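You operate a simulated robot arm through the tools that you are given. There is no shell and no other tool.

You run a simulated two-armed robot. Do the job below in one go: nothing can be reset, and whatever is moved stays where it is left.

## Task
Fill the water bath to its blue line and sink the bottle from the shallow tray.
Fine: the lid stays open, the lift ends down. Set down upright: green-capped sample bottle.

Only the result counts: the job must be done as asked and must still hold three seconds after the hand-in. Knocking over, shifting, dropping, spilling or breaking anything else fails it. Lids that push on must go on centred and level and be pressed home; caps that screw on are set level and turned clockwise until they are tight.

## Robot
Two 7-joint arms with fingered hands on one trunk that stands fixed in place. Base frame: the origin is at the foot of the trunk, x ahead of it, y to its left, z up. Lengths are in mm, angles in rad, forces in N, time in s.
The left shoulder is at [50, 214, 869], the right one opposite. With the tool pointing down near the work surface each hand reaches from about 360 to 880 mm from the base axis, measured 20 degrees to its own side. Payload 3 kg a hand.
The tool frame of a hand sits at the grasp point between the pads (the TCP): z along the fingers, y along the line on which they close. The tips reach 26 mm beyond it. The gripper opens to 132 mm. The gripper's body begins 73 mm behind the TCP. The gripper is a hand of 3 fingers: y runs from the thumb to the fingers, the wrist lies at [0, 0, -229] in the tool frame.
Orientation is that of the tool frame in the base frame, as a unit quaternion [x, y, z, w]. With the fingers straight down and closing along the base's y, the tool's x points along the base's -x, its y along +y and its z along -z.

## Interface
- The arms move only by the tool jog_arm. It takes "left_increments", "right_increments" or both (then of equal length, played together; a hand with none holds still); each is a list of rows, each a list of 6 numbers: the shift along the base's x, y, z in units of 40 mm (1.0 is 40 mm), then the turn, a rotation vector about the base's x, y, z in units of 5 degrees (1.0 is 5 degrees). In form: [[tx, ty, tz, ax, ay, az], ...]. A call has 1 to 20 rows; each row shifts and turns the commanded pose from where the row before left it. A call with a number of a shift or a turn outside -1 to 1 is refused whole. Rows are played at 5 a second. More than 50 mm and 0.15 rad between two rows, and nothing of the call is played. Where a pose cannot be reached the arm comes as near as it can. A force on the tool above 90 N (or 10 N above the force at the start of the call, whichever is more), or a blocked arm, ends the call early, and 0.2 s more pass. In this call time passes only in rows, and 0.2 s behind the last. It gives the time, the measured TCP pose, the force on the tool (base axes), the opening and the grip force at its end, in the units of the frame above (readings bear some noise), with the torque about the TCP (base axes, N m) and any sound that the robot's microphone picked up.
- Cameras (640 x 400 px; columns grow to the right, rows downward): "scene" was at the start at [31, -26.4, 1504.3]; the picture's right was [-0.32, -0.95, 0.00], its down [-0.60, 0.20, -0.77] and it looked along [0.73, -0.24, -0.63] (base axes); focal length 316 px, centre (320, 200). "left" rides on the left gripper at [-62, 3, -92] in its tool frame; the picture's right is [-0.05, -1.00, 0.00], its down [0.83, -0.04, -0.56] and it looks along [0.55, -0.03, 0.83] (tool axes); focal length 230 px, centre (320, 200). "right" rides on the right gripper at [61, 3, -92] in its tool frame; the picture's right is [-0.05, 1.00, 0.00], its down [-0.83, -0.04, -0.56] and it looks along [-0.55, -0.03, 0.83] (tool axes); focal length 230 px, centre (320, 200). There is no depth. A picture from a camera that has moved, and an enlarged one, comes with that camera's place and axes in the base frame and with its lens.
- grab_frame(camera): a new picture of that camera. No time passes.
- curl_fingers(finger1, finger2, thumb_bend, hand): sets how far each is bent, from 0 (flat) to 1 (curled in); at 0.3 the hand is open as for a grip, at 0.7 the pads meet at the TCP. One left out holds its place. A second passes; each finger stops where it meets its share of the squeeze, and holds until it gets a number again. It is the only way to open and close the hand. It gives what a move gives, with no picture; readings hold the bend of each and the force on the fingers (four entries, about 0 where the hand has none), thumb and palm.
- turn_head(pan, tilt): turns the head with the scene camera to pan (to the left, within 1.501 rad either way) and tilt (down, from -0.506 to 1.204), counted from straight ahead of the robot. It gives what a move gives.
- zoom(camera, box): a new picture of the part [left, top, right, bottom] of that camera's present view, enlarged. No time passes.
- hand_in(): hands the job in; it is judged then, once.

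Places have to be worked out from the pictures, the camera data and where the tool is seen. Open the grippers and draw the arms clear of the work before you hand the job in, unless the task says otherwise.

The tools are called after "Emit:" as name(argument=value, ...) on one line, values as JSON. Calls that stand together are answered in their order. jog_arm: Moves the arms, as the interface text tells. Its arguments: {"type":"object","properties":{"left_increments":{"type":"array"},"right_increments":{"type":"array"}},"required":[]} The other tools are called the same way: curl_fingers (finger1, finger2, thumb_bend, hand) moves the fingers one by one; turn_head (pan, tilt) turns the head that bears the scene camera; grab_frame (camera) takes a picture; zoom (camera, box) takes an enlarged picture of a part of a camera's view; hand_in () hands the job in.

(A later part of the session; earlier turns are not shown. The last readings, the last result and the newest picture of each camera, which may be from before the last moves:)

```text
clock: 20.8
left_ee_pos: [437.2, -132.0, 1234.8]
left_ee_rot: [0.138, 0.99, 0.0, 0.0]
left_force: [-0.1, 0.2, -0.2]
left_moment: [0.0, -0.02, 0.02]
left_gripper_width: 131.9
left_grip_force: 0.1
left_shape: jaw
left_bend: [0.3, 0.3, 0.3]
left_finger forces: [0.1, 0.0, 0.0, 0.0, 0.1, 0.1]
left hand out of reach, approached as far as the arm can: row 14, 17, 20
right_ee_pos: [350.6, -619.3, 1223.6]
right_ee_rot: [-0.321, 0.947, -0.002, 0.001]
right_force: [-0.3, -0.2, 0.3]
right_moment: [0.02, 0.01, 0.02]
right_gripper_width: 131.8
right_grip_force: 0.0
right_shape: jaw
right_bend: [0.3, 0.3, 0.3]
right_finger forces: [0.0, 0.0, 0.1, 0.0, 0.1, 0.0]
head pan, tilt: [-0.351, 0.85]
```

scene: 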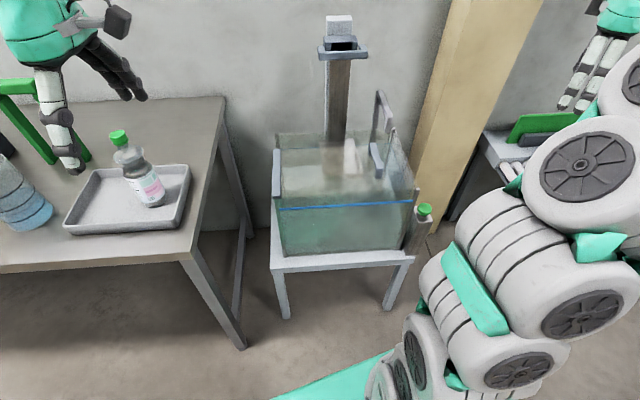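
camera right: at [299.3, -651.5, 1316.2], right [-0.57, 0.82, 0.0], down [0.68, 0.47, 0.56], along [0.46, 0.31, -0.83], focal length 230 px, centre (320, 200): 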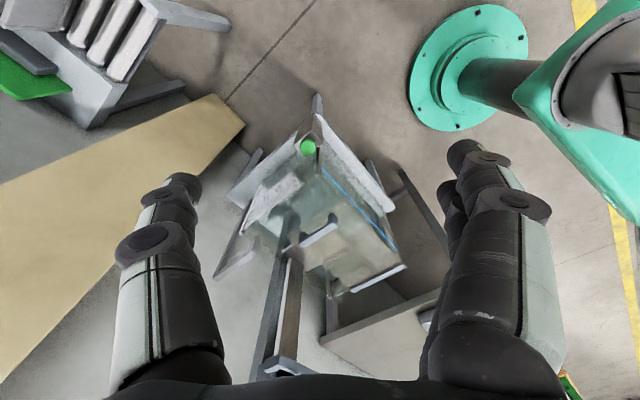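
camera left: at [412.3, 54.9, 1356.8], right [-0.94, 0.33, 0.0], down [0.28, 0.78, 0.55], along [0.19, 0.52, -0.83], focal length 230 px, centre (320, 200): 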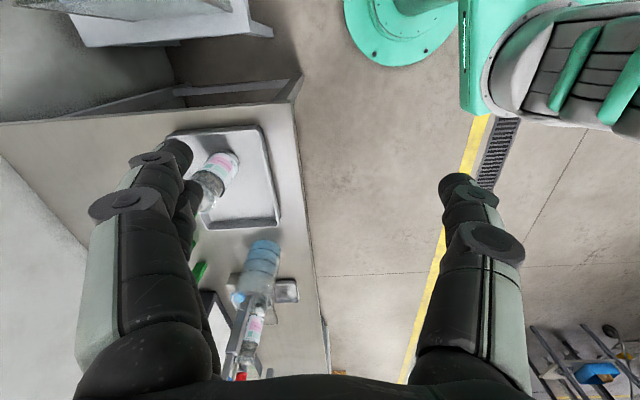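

The hand yaw is now aligned with the bath (slight reach clip in z, harmless). Next I pitch the hand 40° forward about the bath's lateral axis while descending and moving part-way.

Emit:
jog_arm(left_increments=[[0, -0.4, -0.6, -0.276, -0.961, 0], [0, -0.4, -0.6, -0.276, -0.961, 0], [0, -0.4, -0.6, -0.276, -0.961, 0], [0, -0.4, -0.6, -0.276, -0.961, 0], [0, -0.4, -0.6, -0.276, -0.961, 0], [0, -0.4, -0.6, -0.276, -0.961, 0], [0, -0.4, -0.6, -0.276, -0.961, 0], [0, -0.4, -0.6, -0.276, -0.961, 0]])

Emit:
grab_frame(camera="left")

Emit:
grab_frame(camera="scene")

```text
clock: 22.6
left_ee_pos: [437.8, -264.9, 1053.1]
left_ee_rot: [0.103, 0.94, -0.086, 0.313]
left_force: [-0.6, 0.4, -0.2]
left_moment: [-0.01, -0.01, 0.02]
left_gripper_width: 131.7
left_grip_force: 0.1
left_shape: jaw
left_bend: [0.3, 0.3, 0.3]
left_finger forces: [0.0, 0.0, 0.1, 0.0, 0.0, 0.1]
right_ee_pos: [350.4, -618.8, 1223.9]
right_ee_rot: [-0.32, 0.947, -0.002, 0.0]
right_force: [-0.6, -0.2, -1.1]
right_moment: [0.01, -0.01, -0.02]
right_gripper_width: 131.8
right_grip_force: 0.0
right_shape: jaw
right_bend: [0.3, 0.3, 0.3]
right_finger forces: [0.0, 0.0, 0.1, 0.0, 0.1, 0.0]
head pan, tilt: [-0.351, 0.85]
```

```text
taken
camera left: at [432.5, -247.2, 1163.4], right [-0.21, -0.97, 0.13], down [-0.98, 0.2, -0.06], along [0.03, -0.14, -0.99], focal length 230 px, centre (320, 200)
```

left: 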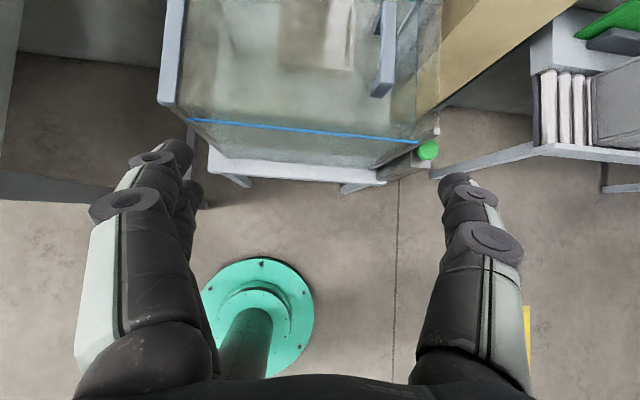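

```text
taken
```

scene: 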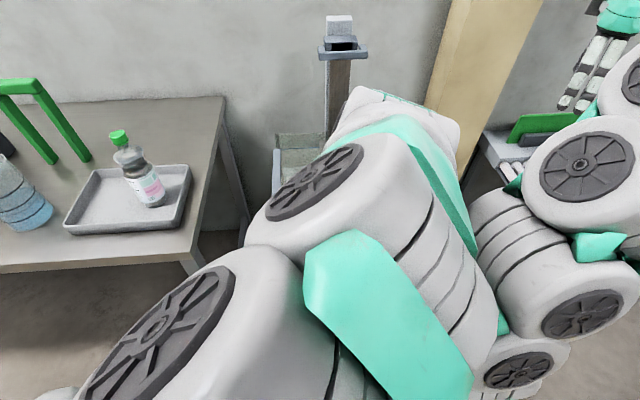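

The left camera now sees the bath from straight above; measured orientation is a few degrees off the command, so I let it settle with a null row and re-read.

Emit:
jog_arm(left_increments=[[0, 0, 0, 0, 0, 0], [0, 0, 0, 0, 0, 0], [0, 0, 0, 0, 0, 0]])

Emit:
zoom(camera="left", box=[150, 0, 450, 190])

```text
clock: 23.4
left_ee_pos: [437.3, -263.6, 1051.1]
left_ee_rot: [0.105, 0.941, -0.084, 0.311]
left_force: [0.6, 0.3, 0.2]
left_moment: [0.02, 0.0, 0.03]
left_gripper_width: 131.8
left_grip_force: 0.1
left_shape: jaw
left_bend: [0.3, 0.3, 0.3]
left_finger forces: [0.0, 0.0, 0.0, 0.0, 0.0, 0.0]
right_ee_pos: [350.8, -617.8, 1223.2]
right_ee_rot: [-0.32, 0.947, -0.002, 0.001]
right_force: [0.1, 0.7, -1.0]
right_moment: [0.01, -0.02, -0.02]
right_gripper_width: 131.8
right_grip_force: 0.1
right_shape: jaw
right_bend: [0.3, 0.3, 0.3]
right_finger forces: [0.1, 0.1, 0.0, 0.0, 0.1, 0.0]
head pan, tilt: [-0.351, 0.85]
```

```text
2.11 times, centred on (300, 95) of left
camera zoom: at [432.6, -247.7, 1160.6], right [-0.21, -0.97, 0.12], down [-0.98, 0.2, -0.06], along [0.03, -0.13, -0.99], focal length 484 px, centre (362, 421)
```

zoom: 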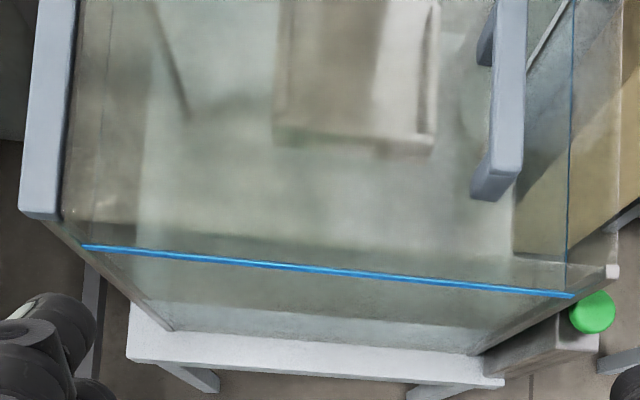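

The handle's front end from this camera agrees with my stereo estimate within 3 mm. I correct the small tilt error and move to a pre-grasp about 90 mm above the handle.

Emit:
jog_arm(left_increments=[[0.68, -0.63, -0.38, 0.144, -0.133, -0.042], [0.68, -0.63, -0.38, 0.144, -0.133, -0.042], [0.68, -0.63, -0.38, 0.144, -0.133, -0.042], [0.68, -0.63, -0.38, 0.144, -0.133, -0.042], [0.68, -0.63, -0.38, 0.144, -0.133, -0.042], [0.68, -0.63, -0.38, 0.144, -0.133, -0.042]])

Emit:
grab_frame(camera="left")

Emit:
grab_frame(camera="right")

```text
clock: 24.8
left_ee_pos: [601.8, -409.8, 952.8]
left_ee_rot: [0.153, 0.918, -0.013, 0.366]
left_force: [1.0, 0.1, -0.1]
left_moment: [-0.04, -0.02, 0.01]
left_gripper_width: 131.7
left_grip_force: 0.1
left_shape: jaw
left_bend: [0.3, 0.3, 0.3]
left_finger forces: [0.1, 0.1, 0.0, 0.0, 0.1, 0.0]
right_ee_pos: [350.8, -619.0, 1223.6]
right_ee_rot: [-0.32, 0.947, -0.002, 0.001]
right_force: [-0.9, 0.2, 0.4]
right_moment: [0.0, -0.03, 0.01]
right_gripper_width: 131.8
right_grip_force: 0.1
right_shape: jaw
right_bend: [0.3, 0.3, 0.3]
right_finger forces: [0.0, 0.0, 0.0, 0.0, 0.0, 0.0]
head pan, tilt: [-0.351, 0.85]
```

```text
taken
camera left: at [582.3, -409.9, 1062.8], right [-0.26, -0.97, -0.05], down [-0.95, 0.26, -0.16], along [0.17, 0.01, -0.99], focal length 230 px, centre (320, 200)
```

left: 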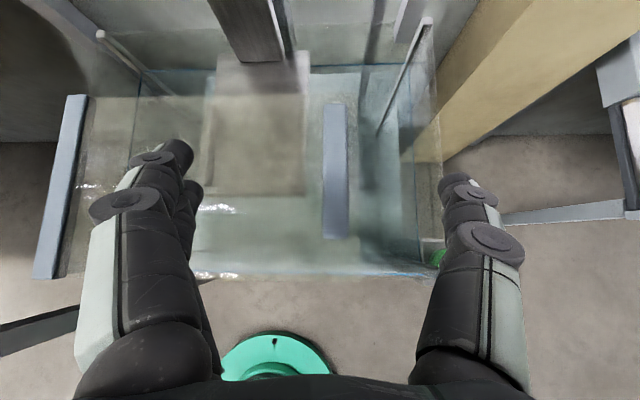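

```text
taken
camera right: at [299.6, -651.2, 1316.0], right [-0.57, 0.82, 0.0], down [0.69, 0.47, 0.56], along [0.46, 0.31, -0.83], focal length 230 px, centre (320, 200)
```

right: 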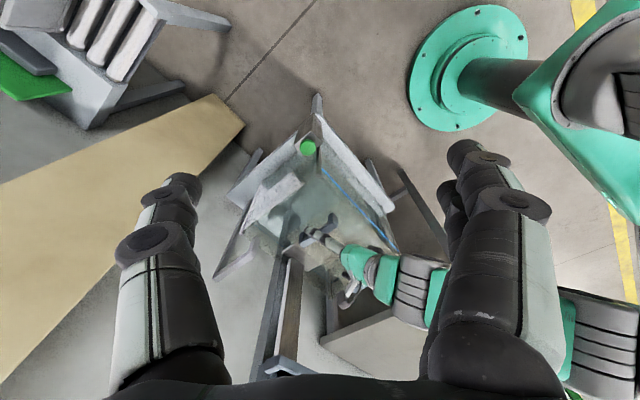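

The earlier deviation was reach-related and my correction is now an overshoot, so I undo it while lowering to z≈900, directly above the bar.

Emit:
jog_arm(left_increments=[[0.25, -0.165, -0.66, -0.432, 0.4, 0.125], [0.25, -0.165, -0.66, -0.432, 0.4, 0.125]])

Emit:
grab_frame(camera="left")

Emit:
zoom(camera="right", box=[260, 150, 420, 320])

```text
clock: 25.4
left_ee_pos: [621.9, -423.5, 898.2]
left_ee_rot: [0.13, 0.931, -0.049, 0.339]
left_force: [-0.1, 0.4, 0.3]
left_moment: [0.04, -0.03, 0.01]
left_gripper_width: 132.0
left_grip_force: 0.1
left_shape: jaw
left_bend: [0.3, 0.3, 0.3]
left_finger forces: [0.0, 0.1, 0.0, 0.0, 0.1, 0.0]
right_ee_pos: [351.2, -619.7, 1222.5]
right_ee_rot: [-0.321, 0.947, -0.002, 0.0]
right_force: [-0.3, 0.2, 0.4]
right_moment: [0.03, 0.0, -0.02]
right_gripper_width: 132.0
right_grip_force: 0.1
right_shape: jaw
right_bend: [0.3, 0.3, 0.3]
right_finger forces: [0.1, 0.1, 0.0, 0.0, 0.1, 0.0]
head pan, tilt: [-0.351, 0.85]
```

```text
taken
camera left: at [610.4, -415.3, 1009.4], right [-0.24, -0.97, 0.04], down [-0.97, 0.23, -0.11], along [0.1, -0.06, -0.99], focal length 230 px, centre (320, 200)
```

left: 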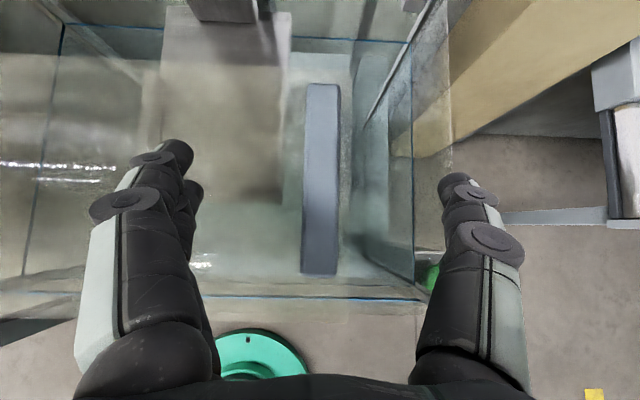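

```text
2.35 times, centred on (340, 235) of right
camera zoom: at [299.4, -651.5, 1316.0], right [-0.56, 0.83, 0.0], down [0.69, 0.47, 0.56], along [0.46, 0.31, -0.83], focal length 541 px, centre (273, 118)
```

zoom: 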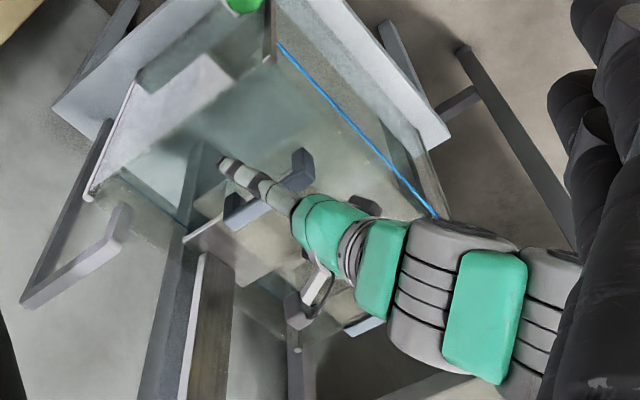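

The bar is centred between thumb and fingers and parallel to the grip plane. I lower the last 18 mm to z≈880.

Emit:
jog_arm(left_increments=[[0, 0, -0.25, 0, 0, 0], [0, 0, -0.2, 0, 0, 0]])

Emit:
zoom(camera="right", box=[280, 180, 380, 260])

```text
clock: 26.0
left_ee_pos: [622.0, -423.8, 879.2]
left_ee_rot: [0.128, 0.931, -0.047, 0.338]
left_force: [0.5, -0.1, 0.3]
left_moment: [0.0, -0.01, 0.02]
left_gripper_width: 132.0
left_grip_force: 0.1
left_shape: jaw
left_bend: [0.3, 0.3, 0.3]
left_finger forces: [0.1, 0.0, 0.1, 0.0, 0.0, 0.0]
right_ee_pos: [348.7, -618.2, 1223.5]
right_ee_rot: [-0.32, 0.948, -0.001, 0.001]
right_force: [0.3, -0.2, 0.6]
right_moment: [-0.03, 0.02, -0.02]
right_gripper_width: 131.8
right_grip_force: 0.0
right_shape: jaw
right_bend: [0.3, 0.3, 0.3]
right_finger forces: [0.0, 0.0, 0.0, 0.0, 0.0, 0.0]
head pan, tilt: [-0.351, 0.85]
```

```text
5.00 times, centred on (330, 220) of right
camera zoom: at [299.4, -651.5, 1316.0], right [-0.56, 0.83, 0.0], down [0.69, 0.47, 0.56], along [0.46, 0.31, -0.83], focal length 1150 px, centre (270, 100)
```

zoom: 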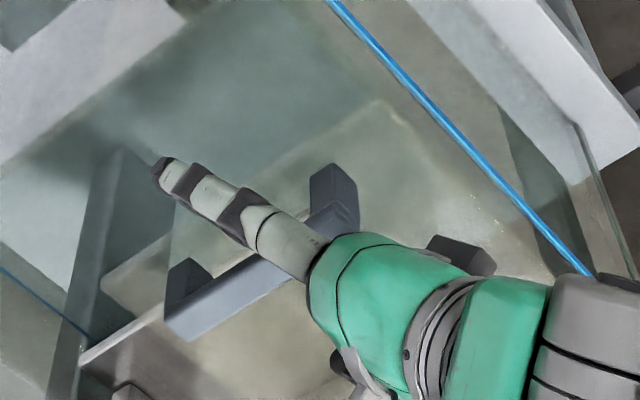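

No contact yet; I close the fingers onto the bar.

Emit:
curl_fingers(hand="left", finger1=0.75, finger2=0.75, thumb_bend=0.75)

Emit:
grab_frame(camera="left")

Emit:
zoom(camera="right", box=[280, 180, 380, 260])

```text
clock: 27.0
left_ee_pos: [621.8, -423.5, 880.7]
left_ee_rot: [0.13, 0.931, -0.048, 0.339]
left_force: [6.9, -3.1, -4.6]
left_moment: [-0.2, -0.02, -0.02]
left_gripper_width: 20.6
left_grip_force: 16.1
left_shape: fingers
left_bend: [0.69, 0.71, 0.67]
left_finger forces: [8.3, 8.0, 0.0, 0.0, 14.9, 0.0]
right_ee_pos: [351.0, -619.0, 1222.9]
right_ee_rot: [-0.321, 0.947, -0.002, 0.0]
right_force: [-0.1, -0.4, 0.5]
right_moment: [0.01, 0.01, -0.03]
right_gripper_width: 132.1
right_grip_force: 0.0
right_shape: jaw
right_bend: [0.3, 0.3, 0.3]
right_finger forces: [0.0, 0.1, 0.1, 0.1, 0.0, 0.1]
head pan, tilt: [-0.351, 0.85]
```

```text
taken
camera left: at [610.0, -415.7, 991.6], right [-0.24, -0.97, 0.04], down [-0.97, 0.23, -0.11], along [0.1, -0.06, -0.99], focal length 230 px, centre (320, 200)
```

left: 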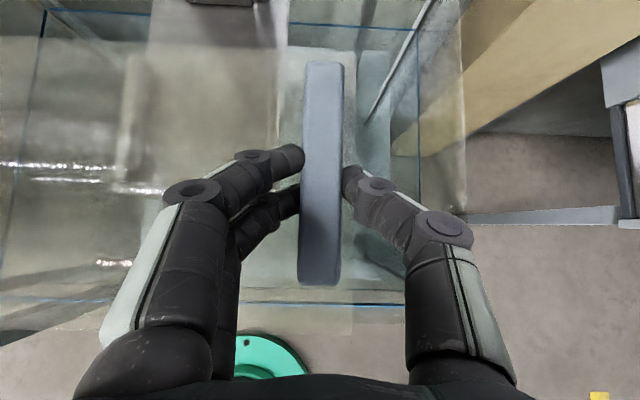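

```text
5.00 times, centred on (330, 220) of right
camera zoom: at [299.6, -651.5, 1315.9], right [-0.56, 0.83, 0.0], down [0.69, 0.47, 0.56], along [0.46, 0.31, -0.83], focal length 1150 px, centre (270, 100)
```

zoom: 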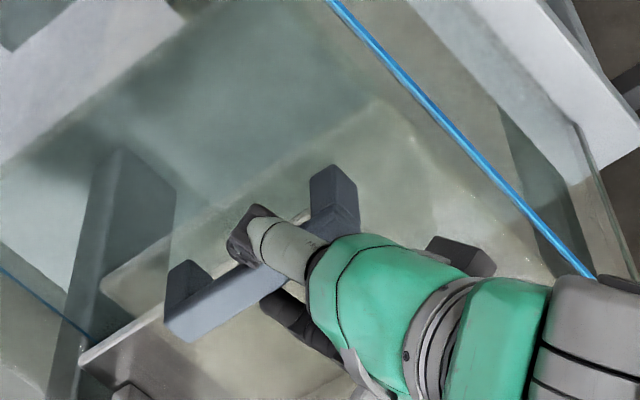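

The bar is pinched (20.6 mm, 16 N). I now raise it along an arc about the left hinge, 4° per row, checking forces after 20°.

Emit:
jog_arm(left_increments=[[0.026, 0.091, 0.495, -0.769, 0.221, 0], [0.037, 0.127, 0.49, -0.769, 0.221, 0], [0.045, 0.156, 0.478, -0.769, 0.221, 0], [0.055, 0.19, 0.465, -0.769, 0.221, 0], [0.063, 0.219, 0.45, -0.769, 0.221, 0]])

Emit:
grab_frame(camera="left")

Emit:
grab_frame(camera="right")

```text
clock: 28.2
left_ee_pos: [630.4, -392.7, 975.8]
left_ee_rot: [0.068, 0.925, -0.209, 0.31]
left_force: [8.1, -3.8, -5.1]
left_moment: [-0.09, -0.1, 0.02]
left_gripper_width: 20.7
left_grip_force: 14.5
left_shape: fingers
left_bend: [0.7, 0.71, 0.68]
left_finger forces: [8.7, 7.7, 0.0, 0.0, 13.5, 0.1]
right_ee_pos: [349.7, -618.6, 1222.8]
right_ee_rot: [-0.32, 0.947, -0.001, 0.001]
right_force: [0.7, 0.0, 0.6]
right_moment: [-0.02, -0.02, 0.02]
right_gripper_width: 132.1
right_grip_force: 0.0
right_shape: jaw
right_bend: [0.3, 0.3, 0.3]
right_finger forces: [0.1, 0.0, 0.0, 0.1, 0.0, 0.0]
head pan, tilt: [-0.351, 0.85]
```

```text
taken
camera left: at [628.7, -348.5, 1078.7], right [-0.22, -0.9, 0.38], down [-0.98, 0.2, -0.09], along [0.0, -0.39, -0.92], focal length 230 px, centre (320, 200)
```

left: 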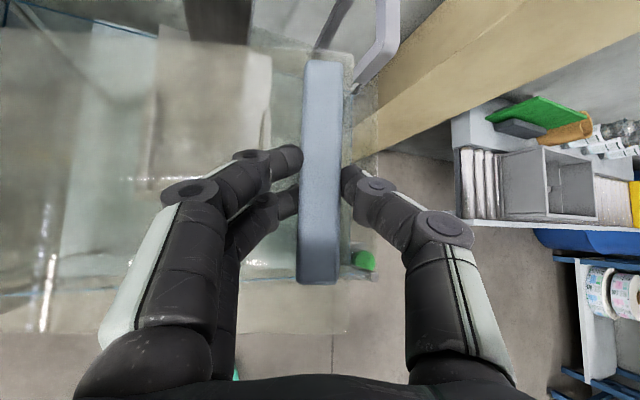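

```text
taken
camera right: at [299.6, -651.5, 1315.9], right [-0.56, 0.83, 0.0], down [0.69, 0.47, 0.56], along [0.46, 0.31, -0.83], focal length 230 px, centre (320, 200)
```

right: 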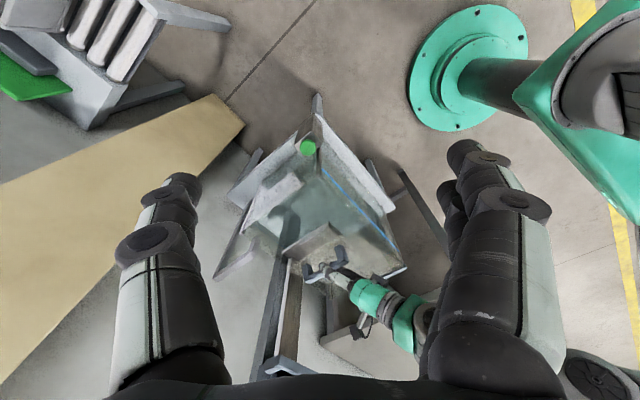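

The lid follows freely with no extra force. I continue the arc to 40°, then on to 60°.

Emit:
jog_arm(left_increments=[[0.072, 0.25, 0.4325, -0.769, 0.221, 0], [0.08, 0.279, 0.415, -0.769, 0.221, 0], [0.088, 0.305, 0.3925, -0.769, 0.221, 0], [0.095, 0.332, 0.37, -0.769, 0.221, 0], [0.101, 0.353, 0.345, -0.769, 0.221, 0]])

Emit:
grab_frame(camera="left")

```text
clock: 29.4
left_ee_pos: [647.8, -331.6, 1054.5]
left_ee_rot: [0.007, 0.89, -0.365, 0.273]
left_force: [1.4, -9.2, 1.4]
left_moment: [-0.19, -0.11, -0.11]
left_gripper_width: 20.2
left_grip_force: 15.7
left_shape: fingers
left_bend: [0.71, 0.72, 0.68]
left_finger forces: [6.8, 6.7, 0.0, 0.0, 17.7, 0.0]
right_ee_pos: [350.1, -619.5, 1223.5]
right_ee_rot: [-0.319, 0.948, -0.001, 0.0]
right_force: [-0.4, 0.5, -0.3]
right_moment: [0.02, 0.0, 0.04]
right_gripper_width: 131.9
right_grip_force: 0.1
right_shape: jaw
right_bend: [0.3, 0.3, 0.3]
right_finger forces: [0.1, 0.0, 0.0, 0.0, 0.1, 0.1]
head pan, tilt: [-0.351, 0.85]
```

```text
taken
camera left: at [654.6, -256.8, 1136.8], right [-0.17, -0.72, 0.67], down [-0.98, 0.17, -0.05], along [-0.08, -0.67, -0.74], focal length 230 px, centre (320, 200)
```

left: 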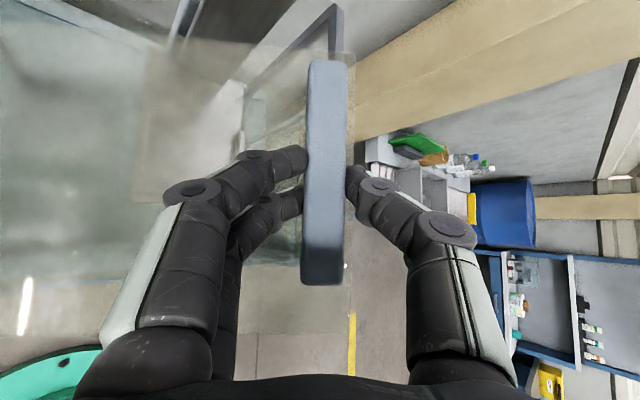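

The lid is at 40°, all tracking as planned. I continue to 60°.

Emit:
jog_arm(left_increments=[[0.108, 0.377, 0.3175, -0.769, 0.221, 0], [0.115, 0.399, 0.29, -0.769, 0.221, 0], [0.119, 0.416, 0.2625, -0.769, 0.221, 0], [0.124, 0.433, 0.23, -0.769, 0.221, 0], [0.128, 0.447, 0.1975, -0.769, 0.221, 0]])

Emit:
grab_frame(camera="left")

Emit:
grab_frame(camera="scene")

```text
clock: 30.6
left_ee_pos: [670.8, -250.3, 1108.9]
left_ee_rot: [-0.057, 0.829, -0.508, 0.228]
left_force: [-4.9, -10.9, 14.1]
left_moment: [-0.48, -0.18, -0.21]
left_gripper_width: 20.2
left_grip_force: 16.1
left_shape: fingers
left_bend: [0.71, 0.72, 0.67]
left_finger forces: [4.0, 6.0, 0.1, 0.0, 22.8, 0.0]
right_ee_pos: [350.8, -618.2, 1221.8]
right_ee_rot: [-0.321, 0.947, -0.001, 0.001]
right_force: [0.0, -0.2, -0.5]
right_moment: [-0.03, -0.02, 0.06]
right_gripper_width: 132.0
right_grip_force: 0.1
right_shape: jaw
right_bend: [0.3, 0.3, 0.3]
right_finger forces: [0.0, 0.0, 0.0, 0.0, 0.0, 0.1]
head pan, tilt: [-0.351, 0.85]
```

```text
taken
camera left: at [684.5, -150.5, 1159.8], right [-0.09, -0.46, 0.88], down [-0.99, 0.16, -0.02], along [-0.14, -0.87, -0.47], focal length 230 px, centre (320, 200)
```

left: 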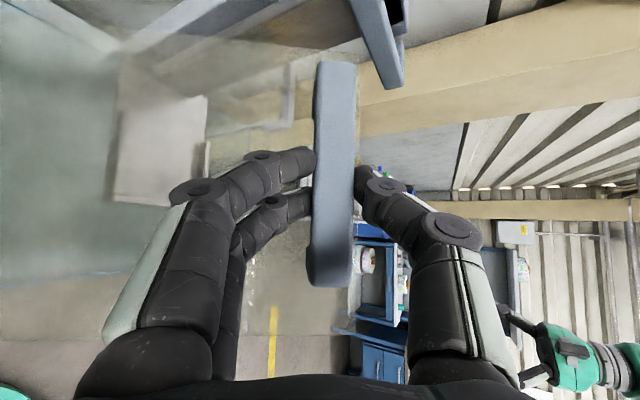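

```text
taken
```

scene: 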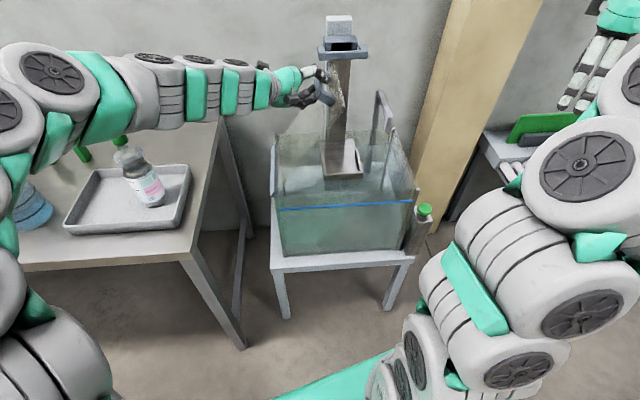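

The slight outward force tells me the hinge is ~6 mm higher than assumed; I refit the arc and continue to 80°.

Emit:
jog_arm(left_increments=[[0.106, 0.368, 0.31, -0.769, 0.221, 0], [0.135, 0.469, 0.1425, -0.769, 0.221, 0], [0.137, 0.476, 0.1075, -0.769, 0.221, 0], [0.139, 0.485, 0.07, -0.769, 0.221, 0], [0.139, 0.485, 0.0375, -0.769, 0.221, 0]])

Emit:
grab_frame(camera="left")

Emit:
grab_frame(camera="scene")

```text
clock: 31.8
left_ee_pos: [697.3, -156.6, 1134.8]
left_ee_rot: [-0.118, 0.742, -0.637, 0.175]
left_force: [-10.3, -2.1, 14.4]
left_moment: [-0.37, -0.23, -0.15]
left_gripper_width: 20.0
left_grip_force: 17.1
left_shape: fingers
left_bend: [0.72, 0.73, 0.67]
left_finger forces: [5.4, 6.0, 0.1, 0.1, 22.2, 0.0]
right_ee_pos: [349.6, -619.7, 1222.6]
right_ee_rot: [-0.32, 0.947, -0.001, 0.001]
right_force: [-0.4, 0.3, 0.0]
right_moment: [-0.01, -0.01, 0.01]
right_gripper_width: 132.0
right_grip_force: 0.1
right_shape: jaw
right_bend: [0.3, 0.3, 0.3]
right_finger forces: [0.0, 0.1, 0.0, 0.0, 0.0, 0.1]
head pan, tilt: [-0.351, 0.85]
```

```text
taken
camera left: at [714.3, -47.3, 1150.0], right [0.0, -0.14, 0.99], down [-0.99, 0.16, 0.02], along [-0.17, -0.98, -0.14], focal length 230 px, centre (320, 200)
```

left: 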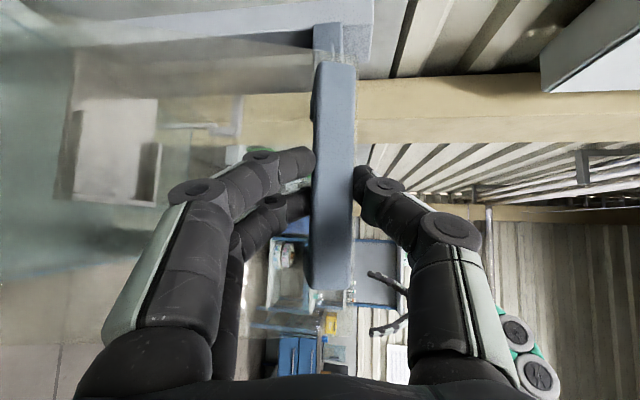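

```text
taken
```

scene: 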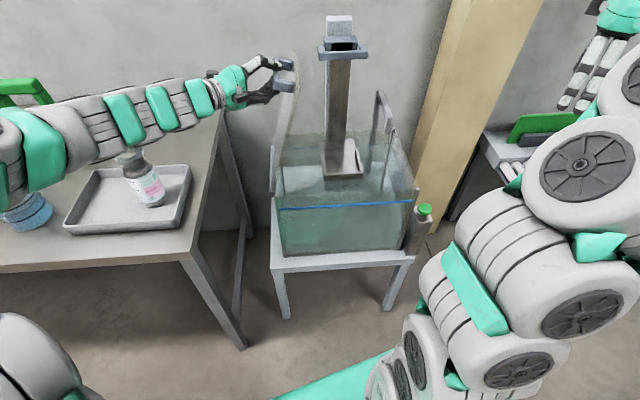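

Lid at 80°. The bottle stands at about (704,199) with its top near z≈1068, so I keep the wrist clear of it and go only to about 92°.

Emit:
jog_arm(left_increments=[[0.14, 0.488, 0.05, -0.769, 0.221, 0], [0.14, 0.488, 0.0, -0.769, 0.221, 0], [0.139, 0.483, -0.07, -0.769, 0.221, 0]])

Emit:
grab_frame(camera="scene")

Emit:
grab_frame(camera="right")

```text
clock: 32.6
left_ee_pos: [713.5, -98.6, 1132.8]
left_ee_rot: [0.154, -0.679, 0.704, -0.142]
left_force: [-16.1, 2.8, 16.4]
left_moment: [-0.45, -0.33, -0.18]
left_gripper_width: 19.6
left_grip_force: 17.2
left_shape: fingers
left_bend: [0.72, 0.73, 0.67]
left_finger forces: [5.3, 6.0, 0.0, 0.0, 23.3, 0.0]
right_ee_pos: [351.2, -617.8, 1223.2]
right_ee_rot: [-0.321, 0.947, -0.002, 0.0]
right_force: [0.0, 0.4, 0.1]
right_moment: [-0.04, 0.03, 0.03]
right_gripper_width: 131.8
right_grip_force: 0.1
right_shape: jaw
right_bend: [0.3, 0.3, 0.3]
right_finger forces: [0.1, 0.0, 0.0, 0.0, 0.0, 0.1]
head pan, tilt: [-0.351, 0.85]
```

```text
taken
```

scene: 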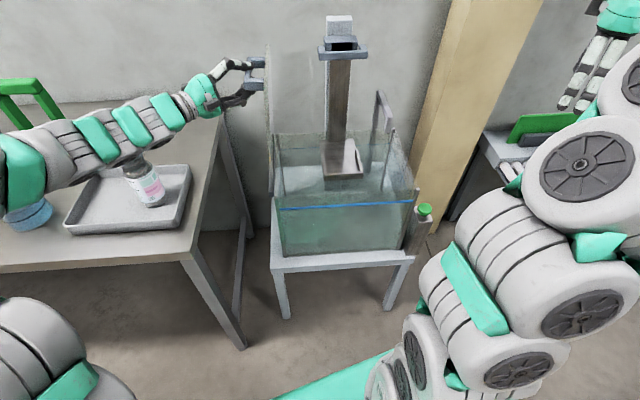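

```text
taken
camera right: at [299.1, -651.3, 1316.2], right [-0.56, 0.83, 0.0], down [0.68, 0.47, 0.56], along [0.46, 0.31, -0.83], focal length 230 px, centre (320, 200)
```

right: 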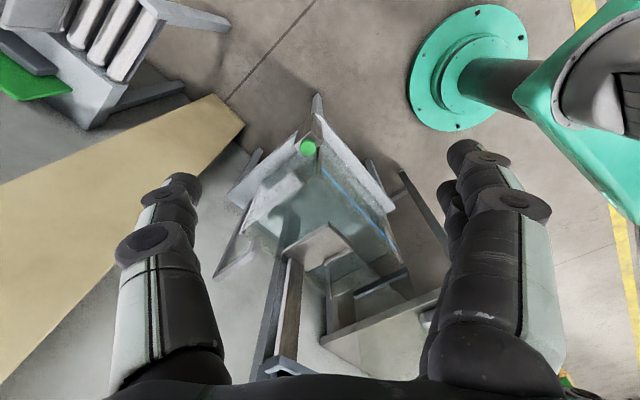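

The lid is just past vertical and its pull has changed sign (now leaning left). I go 4° further, then open the fingers gently.

Emit:
jog_arm(left_increments=[[0.137, 0.478, -0.06, -0.769, 0.221, 0]])

Emit:
zoom(camera="scene", box=[60, 40, 300, 240])

```text
clock: 33.0
left_ee_pos: [720.4, -79.0, 1130.9]
left_ee_rot: [0.165, -0.656, 0.725, -0.129]
left_force: [-13.3, 4.3, 15.7]
left_moment: [-0.44, -0.28, -0.06]
left_gripper_width: 19.6
left_grip_force: 16.9
left_shape: fingers
left_bend: [0.72, 0.73, 0.67]
left_finger forces: [5.7, 5.4, 0.1, 0.0, 22.5, 0.0]
right_ee_pos: [350.6, -619.3, 1223.5]
right_ee_rot: [-0.32, 0.947, -0.002, 0.0]
right_force: [-0.5, -0.1, 0.5]
right_moment: [-0.03, 0.01, 0.0]
right_gripper_width: 132.0
right_grip_force: 0.1
right_shape: jaw
right_bend: [0.3, 0.3, 0.3]
right_finger forces: [0.0, 0.1, 0.1, 0.1, 0.0, 0.0]
head pan, tilt: [-0.351, 0.85]
```

```text
2.00 times, centred on (180, 140) of scene
camera zoom: at [22.9, -26.1, 1490.8], right [-0.34, -0.94, 0.0], down [-0.71, 0.26, -0.66], along [0.62, -0.23, -0.75], focal length 633 px, centre (600, 320)
```

zoom: 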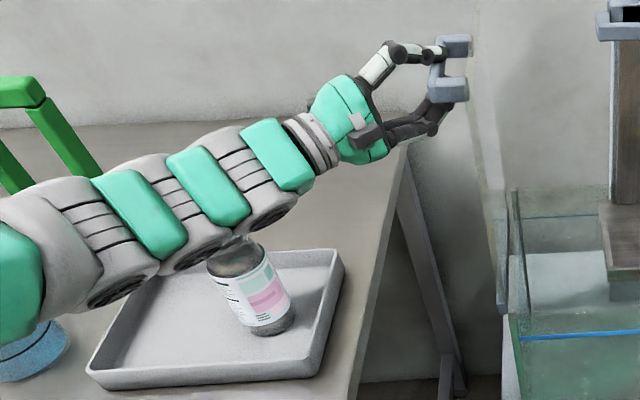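

Bottle and arm are clear. I open the left fingers to release the handle and see whether the lid stays.

Emit:
curl_fingers(hand="left", finger1=0.4, finger2=0.4, thumb_bend=0.4)

Emit:
grab_frame(camera="left")

Emit:
zoom(camera="scene", box=[150, 30, 350, 190])

```text
clock: 34.0
left_ee_pos: [718.9, -80.4, 1129.8]
left_ee_rot: [0.166, -0.657, 0.724, -0.13]
left_force: [-0.3, 0.2, 0.5]
left_moment: [0.03, 0.03, 0.02]
left_gripper_width: 100.8
left_grip_force: 0.1
left_shape: fingers
left_bend: [0.4, 0.4, 0.4]
left_finger forces: [0.0, 0.0, 0.0, 0.0, 0.0, 0.1]
right_ee_pos: [350.7, -618.1, 1223.1]
right_ee_rot: [-0.32, 0.947, -0.001, -0.001]
right_force: [0.4, -0.6, 0.4]
right_moment: [-0.03, -0.01, -0.01]
right_gripper_width: 132.0
right_grip_force: 0.0
right_shape: jaw
right_bend: [0.3, 0.3, 0.3]
right_finger forces: [0.0, 0.1, 0.0, 0.0, 0.0, 0.0]
head pan, tilt: [-0.351, 0.85]
```

```text
taken
camera left: at [736.4, 29.8, 1115.5], right [0.08, 0.12, 0.99], down [-0.98, 0.17, 0.06], along [-0.17, -0.98, 0.14], focal length 230 px, centre (320, 200)
```

left: 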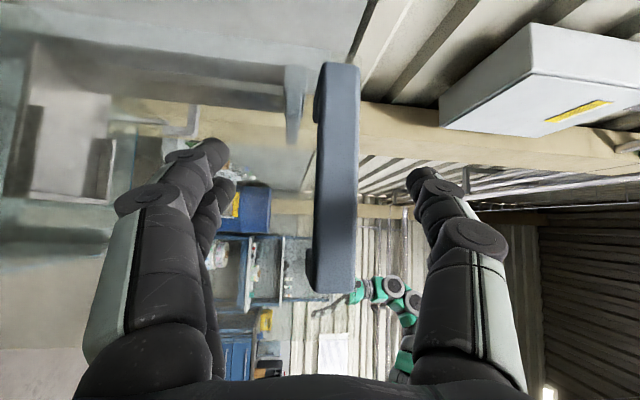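

```text
2.50 times, centred on (250, 110) of scene
camera zoom: at [23.3, -26.3, 1490.8], right [-0.34, -0.94, 0.0], down [-0.71, 0.26, -0.66], along [0.62, -0.23, -0.75], focal length 791 px, centre (495, 425)
```

zoom: 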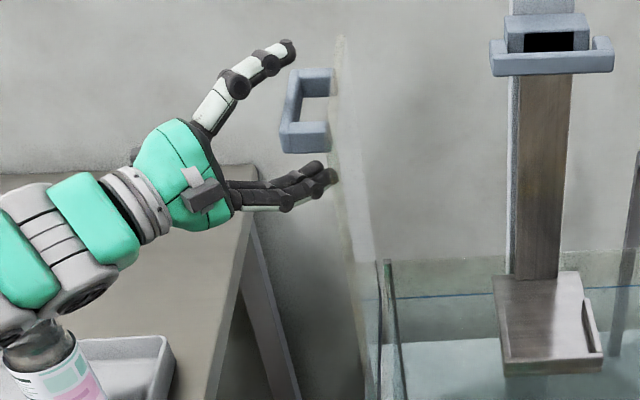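

The lid stands open by itself. I slide the open left hand out toward the robot along the handle's axis, thumb above and fingers below the bar, away from lid and bottle.

Emit:
jog_arm(left_increments=[[-0.6, 0.17, 0, 0, 0, 0], [-0.6, 0.17, 0, 0, 0, 0], [-0.6, 0.17, 0, 0, 0, 0], [-0.6, 0.17, 0, 0, 0, 0], [-0.6, 0.17, 0, 0, 0, 0], [-0.6, 0.17, 0, 0, 0, 0], [-0.6, 0.17, 0, 0, 0, 0], [-0.6, 0.17, 0, 0, 0, 0]])

Emit:
grab_frame(camera="scene")

Emit:
zoom(camera="scene", box=[260, 40, 420, 230])

```text
clock: 35.8
left_ee_pos: [530.3, -25.5, 1131.8]
left_ee_rot: [0.163, -0.658, 0.724, -0.128]
left_force: [0.3, -0.3, 0.6]
left_moment: [0.02, 0.01, 0.0]
left_gripper_width: 101.0
left_grip_force: 0.1
left_shape: fingers
left_bend: [0.4, 0.4, 0.4]
left_finger forces: [0.0, 0.1, 0.0, 0.0, 0.0, 0.0]
left hand out of reach, approached as far as the arm can: row 8
right_ee_pos: [349.9, -619.4, 1223.7]
right_ee_rot: [-0.322, 0.947, -0.002, 0.001]
right_force: [-0.8, -0.5, -0.3]
right_moment: [0.02, -0.02, -0.04]
right_gripper_width: 132.2
right_grip_force: 0.1
right_shape: jaw
right_bend: [0.3, 0.3, 0.3]
right_finger forces: [0.0, 0.1, 0.0, 0.0, 0.0, 0.0]
head pan, tilt: [-0.351, 0.85]
```

```text
taken
```

scene: 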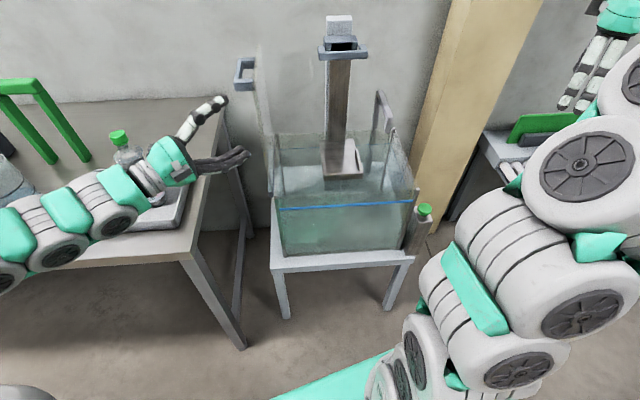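

```text
2.11 times, centred on (340, 135) of scene
camera zoom: at [23.3, -26.3, 1490.8], right [-0.34, -0.94, 0.0], down [-0.71, 0.26, -0.66], along [0.62, -0.23, -0.75], focal length 666 px, centre (278, 337)
```

zoom: 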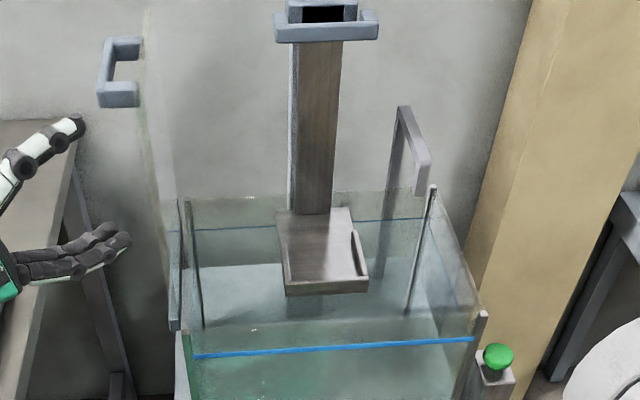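

The bath is now open and I can see the platform with raised lips. I zoom with both cameras to locate the platform exactly, before fetching the bottle.

Emit:
zoom(camera="scene", box=[310, 120, 390, 190])

Emit:
zoom(camera="right", box=[240, 200, 420, 330])

Emit:
zoom(camera="scene", box=[300, 0, 380, 70])

Emit:
grab_frame(camera="left")

```text
5.71 times, centred on (350, 155) of scene
camera zoom: at [23.3, -26.3, 1490.8], right [-0.34, -0.94, 0.0], down [-0.71, 0.26, -0.66], along [0.62, -0.23, -0.75], focal length 1807 px, centre (149, 457)
```

zoom: 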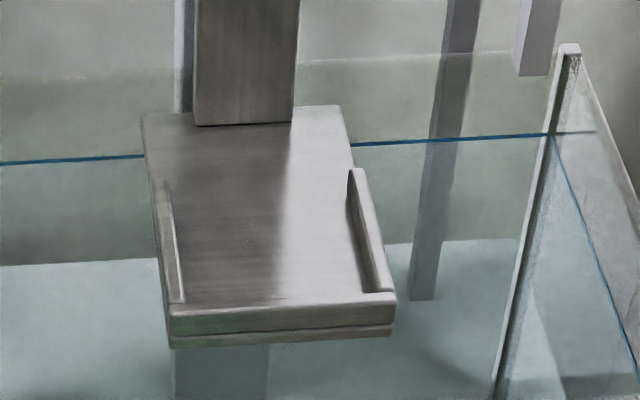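

```text
3.08 times, centred on (330, 265) of right
camera zoom: at [299.3, -651.5, 1316.0], right [-0.56, 0.83, 0.0], down [0.69, 0.47, 0.56], along [0.46, 0.31, -0.83], focal length 708 px, centre (289, 0)
```

zoom: 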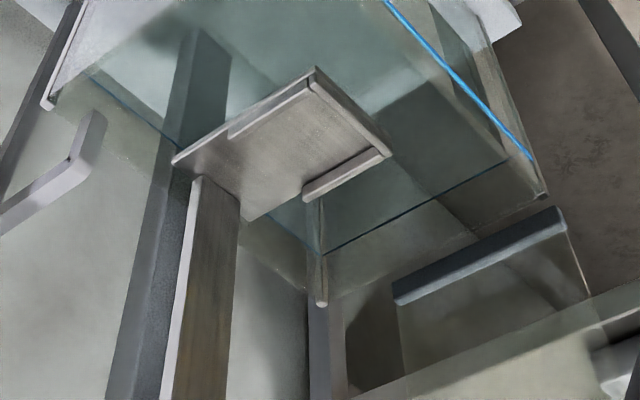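

```text
5.71 times, centred on (340, 35) of scene
camera zoom: at [23.3, -26.3, 1490.8], right [-0.34, -0.94, 0.0], down [-0.71, 0.26, -0.66], along [0.62, -0.23, -0.75], focal length 1807 px, centre (206, 1143)
```

zoom: 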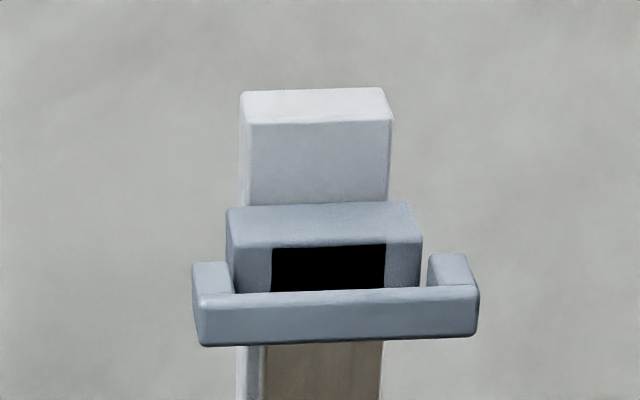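

```text
taken
camera left: at [549.1, 85.2, 1116.4], right [0.08, 0.12, 0.99], down [-0.98, 0.18, 0.05], along [-0.17, -0.98, 0.13], focal length 230 px, centre (320, 200)
```

left: 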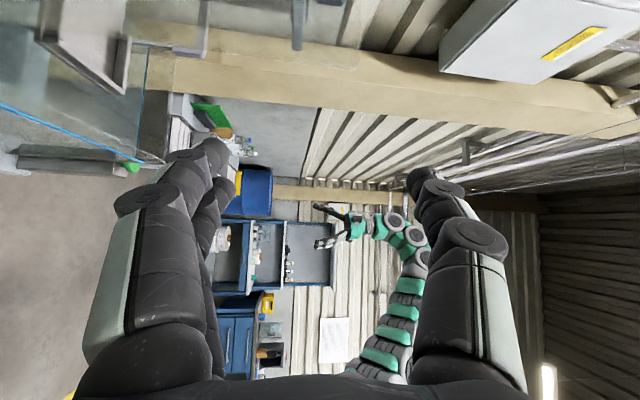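

Platform: L-centre at about (720,-353), floor z≈795 with 18 mm lips, inner width ~100 mm; bottle is ~68 mm across and ~223 mm tall. Now I roll the left hand back upright (about +n, 96°) in the free space in front of the table.

Emit:
jog_arm(left_increments=[[-0.075, 0.125, 0, 0.9226, -0.265, 0], [-0.075, 0.125, 0, 0.9226, -0.265, 0], [-0.075, 0.125, 0, 0.9226, -0.265, 0], [-0.075, 0.125, 0, 0.9226, -0.265, 0], [-0.075, 0.125, 0, 0.9226, -0.265, 0], [-0.075, 0.125, 0, 0.9226, -0.265, 0], [-0.075, 0.125, 0, 0.9226, -0.265, 0], [-0.075, 0.125, 0, 0.9226, -0.265, 0], [-0.075, 0.125, 0, 0.9226, -0.265, 0], [-0.075, 0.125, 0, 0.9226, -0.265, 0], [-0.075, 0.125, 0, 0.9226, -0.265, 0], [-0.075, 0.125, 0, 0.9226, -0.265, 0], [-0.075, 0.125, 0, 0.9226, -0.265, 0], [-0.075, 0.125, 0, 0.9226, -0.265, 0], [-0.075, 0.125, 0, 0.9226, -0.265, 0], [-0.075, 0.125, 0, 0.9226, -0.265, 0], [-0.075, 0.125, 0, 0.9226, -0.265, 0], [-0.075, 0.125, 0, 0.9226, -0.265, 0], [-0.075, 0.125, 0, 0.9226, -0.265, 0], [-0.075, 0.125, 0, 0.9226, -0.265, 0]])

Emit:
grab_frame(camera="scene")

```text
clock: 40.0
left_ee_pos: [472.2, 75.1, 1131.2]
left_ee_rot: [0.131, 0.93, -0.049, 0.339]
left_force: [-0.9, -0.6, 0.3]
left_moment: [-0.01, 0.03, -0.02]
left_gripper_width: 100.8
left_grip_force: 0.1
left_shape: fingers
left_bend: [0.4, 0.4, 0.4]
left_finger forces: [0.0, 0.1, 0.0, 0.0, 0.1, 0.0]
right_ee_pos: [351.1, -618.8, 1224.4]
right_ee_rot: [-0.321, 0.947, -0.001, 0.0]
right_force: [1.0, -0.4, -0.4]
right_moment: [0.03, -0.02, -0.02]
right_gripper_width: 131.7
right_grip_force: 0.0
right_shape: jaw
right_bend: [0.3, 0.3, 0.3]
right_finger forces: [0.0, 0.0, 0.0, 0.0, 0.0, 0.0]
head pan, tilt: [-0.351, 0.85]
```

```text
taken
```

scene: 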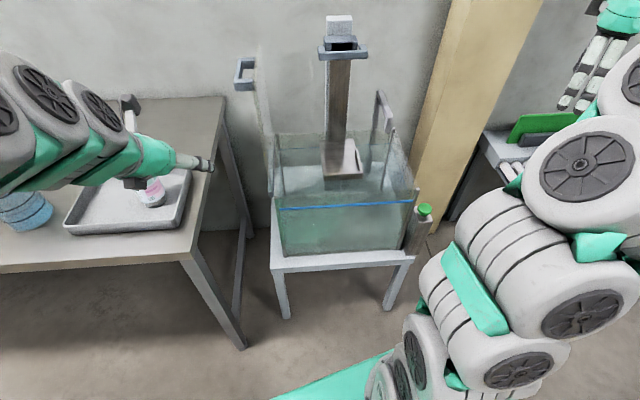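

Orientation restored. Now I pitch the hand 30° more toward horizontal, yaw it to face straight ahead, and bring it in front of the tray at z≈1000, opening the fingers fully.

Emit:
jog_arm(left_increments=[[0.05, 0.31, -0.3, -0.276, -0.961, 0], [0.05, 0.31, -0.3, -0.276, -0.961, 0], [0.05, 0.31, -0.3, -0.276, -0.961, 0], [0.05, 0.31, -0.3, -0.276, -0.961, 0], [0.05, 0.31, -0.3, -0.276, -0.961, 0], [0.05, 0.31, -0.3, -0.276, -0.961, 0], [0.05, 0.31, -0.3, 0, 0, 0.8], [0.05, 0.31, -0.3, 0, 0, 0.8], [0.05, 0.31, -0.3, 0, 0, 0.8], [0.05, 0.31, -0.3, 0, 0, 0.8]])

Emit:
curl_fingers(hand="left", finger1=0.3, finger2=0.3, thumb_bend=0.3)

Emit:
grab_frame(camera="left")

Emit:
turn_head(pan=0.1, tilt=0.7)

Emit:
grab_frame(camera="scene")

```text
clock: 42.2
left_ee_pos: [614.1, 175.5, 1147.0]
left_ee_rot: [0.0, 0.82, -0.002, 0.573]
left_force: [-0.1, 1.0, -0.6]
left_moment: [-0.02, 0.0, 0.02]
left_gripper_width: 101.4
left_grip_force: 0.0
left_shape: fingers
left_bend: [0.4, 0.4, 0.4]
left_finger forces: [0.0, 0.0, 0.1, 0.0, 0.0, 0.1]
left hand out of reach, approached as far as the arm can: row 2, 3, 4, 5, 6, 7, 8, 9, 10
right_ee_pos: [350.1, -618.9, 1223.2]
right_ee_rot: [-0.321, 0.947, -0.002, 0.001]
right_force: [0.6, -1.1, 0.0]
right_moment: [0.03, -0.02, -0.02]
right_gripper_width: 131.8
right_grip_force: 0.1
right_shape: jaw
right_bend: [0.3, 0.3, 0.3]
right_finger forces: [0.0, 0.0, 0.0, 0.0, 0.0, 0.1]
head pan, tilt: [-0.351, 0.85]
```

```text
clock: 43.2
left_ee_pos: [615.5, 174.7, 1146.9]
left_ee_rot: [0.0, 0.819, -0.002, 0.574]
left_force: [0.4, -0.1, 0.7]
left_moment: [-0.01, -0.03, 0.02]
left_gripper_width: 134.2
left_grip_force: 0.0
left_shape: fingers
left_bend: [0.3, 0.3, 0.3]
left_finger forces: [0.1, 0.0, 0.0, 0.0, 0.1, 0.0]
right_ee_pos: [350.4, -619.0, 1223.6]
right_ee_rot: [-0.321, 0.947, -0.001, 0.002]
right_force: [-0.5, -0.9, 0.7]
right_moment: [-0.01, -0.04, -0.03]
right_gripper_width: 132.0
right_grip_force: 0.1
right_shape: jaw
right_bend: [0.3, 0.3, 0.3]
right_finger forces: [0.0, 0.0, 0.1, 0.0, 0.1, 0.0]
head pan, tilt: [-0.351, 0.85]
```

```text
taken
camera left: at [547.3, 180.6, 1236.3], right [0.01, -1.0, 0.05], down [-0.81, -0.04, -0.59], along [0.59, -0.03, -0.81], focal length 230 px, centre (320, 200)
```

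left: 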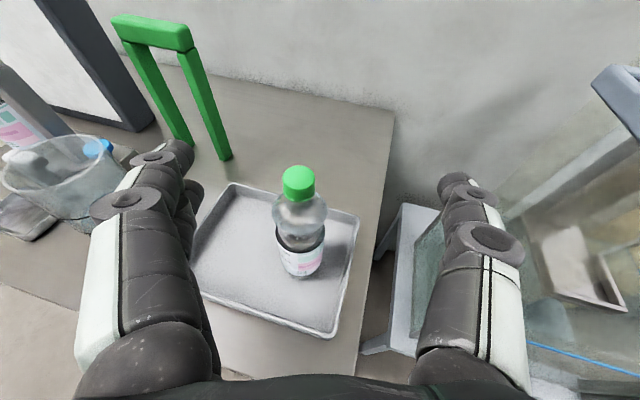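

```text
clock: 44.1
left_ee_pos: [614.2, 175.6, 1146.8]
left_ee_rot: [0.001, 0.819, -0.002, 0.574]
left_force: [0.4, -0.1, -1.0]
left_moment: [0.02, 0.01, 0.0]
left_gripper_width: 133.9
left_grip_force: 0.1
left_shape: fingers
left_bend: [0.3, 0.3, 0.3]
left_finger forces: [0.0, 0.0, 0.1, 0.1, 0.0, 0.0]
right_ee_pos: [349.8, -618.9, 1222.8]
right_ee_rot: [-0.321, 0.947, -0.001, 0.001]
right_force: [0.5, 0.3, -0.3]
right_moment: [0.03, 0.03, 0.0]
right_gripper_width: 131.7
right_grip_force: 0.1
right_shape: jaw
right_bend: [0.3, 0.3, 0.3]
right_finger forces: [0.1, 0.1, 0.1, 0.0, 0.1, 0.1]
head pan, tilt: [0.099, 0.7]
```

```text
taken
```

scene: 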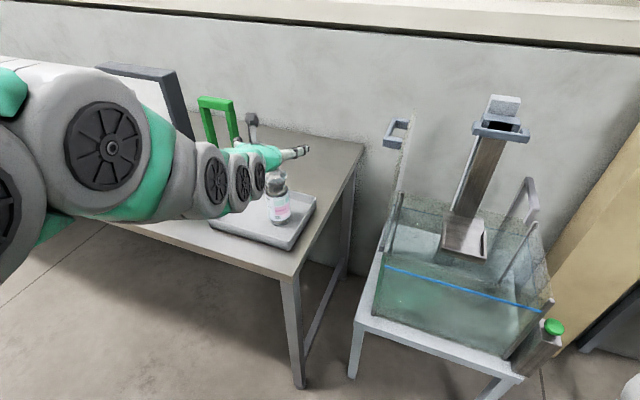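

The arm cannot fold that close with a level hand, so it stopped at (614,175,1147), which is fine: fingers already point forward, above the tray's front. Bottle axis is at (702,197), top z≈1071, base ≈842. I descend diagonally toward it in small steps with the bottle passing between thumb and fingers.

Emit:
jog_arm(left_increments=[[0.1, 0.27, -0.5, 0, 0, 0], [0.1, 0.27, -0.5, 0, 0, 0]])

Emit:
grab_frame(camera="left")

```text
clock: 44.7
left_ee_pos: [624.9, 184.1, 1131.7]
left_ee_rot: [0.0, 0.82, -0.002, 0.572]
left_force: [-0.4, -0.5, -0.2]
left_moment: [-0.01, 0.02, -0.02]
left_gripper_width: 134.3
left_grip_force: 0.0
left_shape: fingers
left_bend: [0.3, 0.3, 0.3]
left_finger forces: [0.0, 0.0, 0.0, 0.0, 0.0, 0.0]
left hand out of reach, approached as far as the arm can: row 1, 2
right_ee_pos: [349.4, -617.8, 1223.0]
right_ee_rot: [-0.32, 0.948, -0.002, 0.0]
right_force: [0.0, 0.3, 0.2]
right_moment: [0.0, -0.01, -0.03]
right_gripper_width: 131.5
right_grip_force: 0.1
right_shape: jaw
right_bend: [0.3, 0.3, 0.3]
right_finger forces: [0.1, 0.1, 0.0, 0.0, 0.0, 0.0]
head pan, tilt: [0.099, 0.7]
```

```text
taken
camera left: at [559.1, 190.7, 1221.7], right [0.01, -1.0, 0.05], down [-0.81, -0.04, -0.59], along [0.59, -0.03, -0.81], focal length 230 px, centre (320, 200)
```

left: 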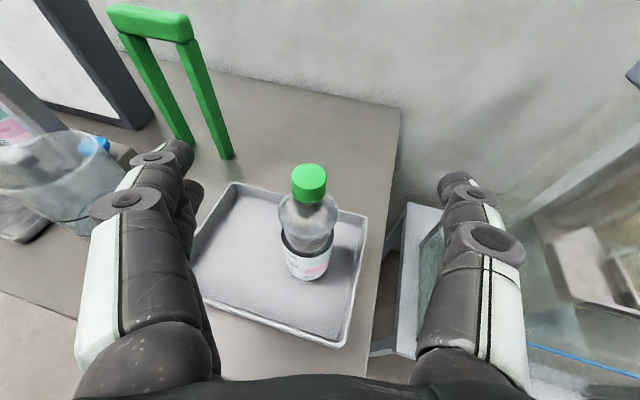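

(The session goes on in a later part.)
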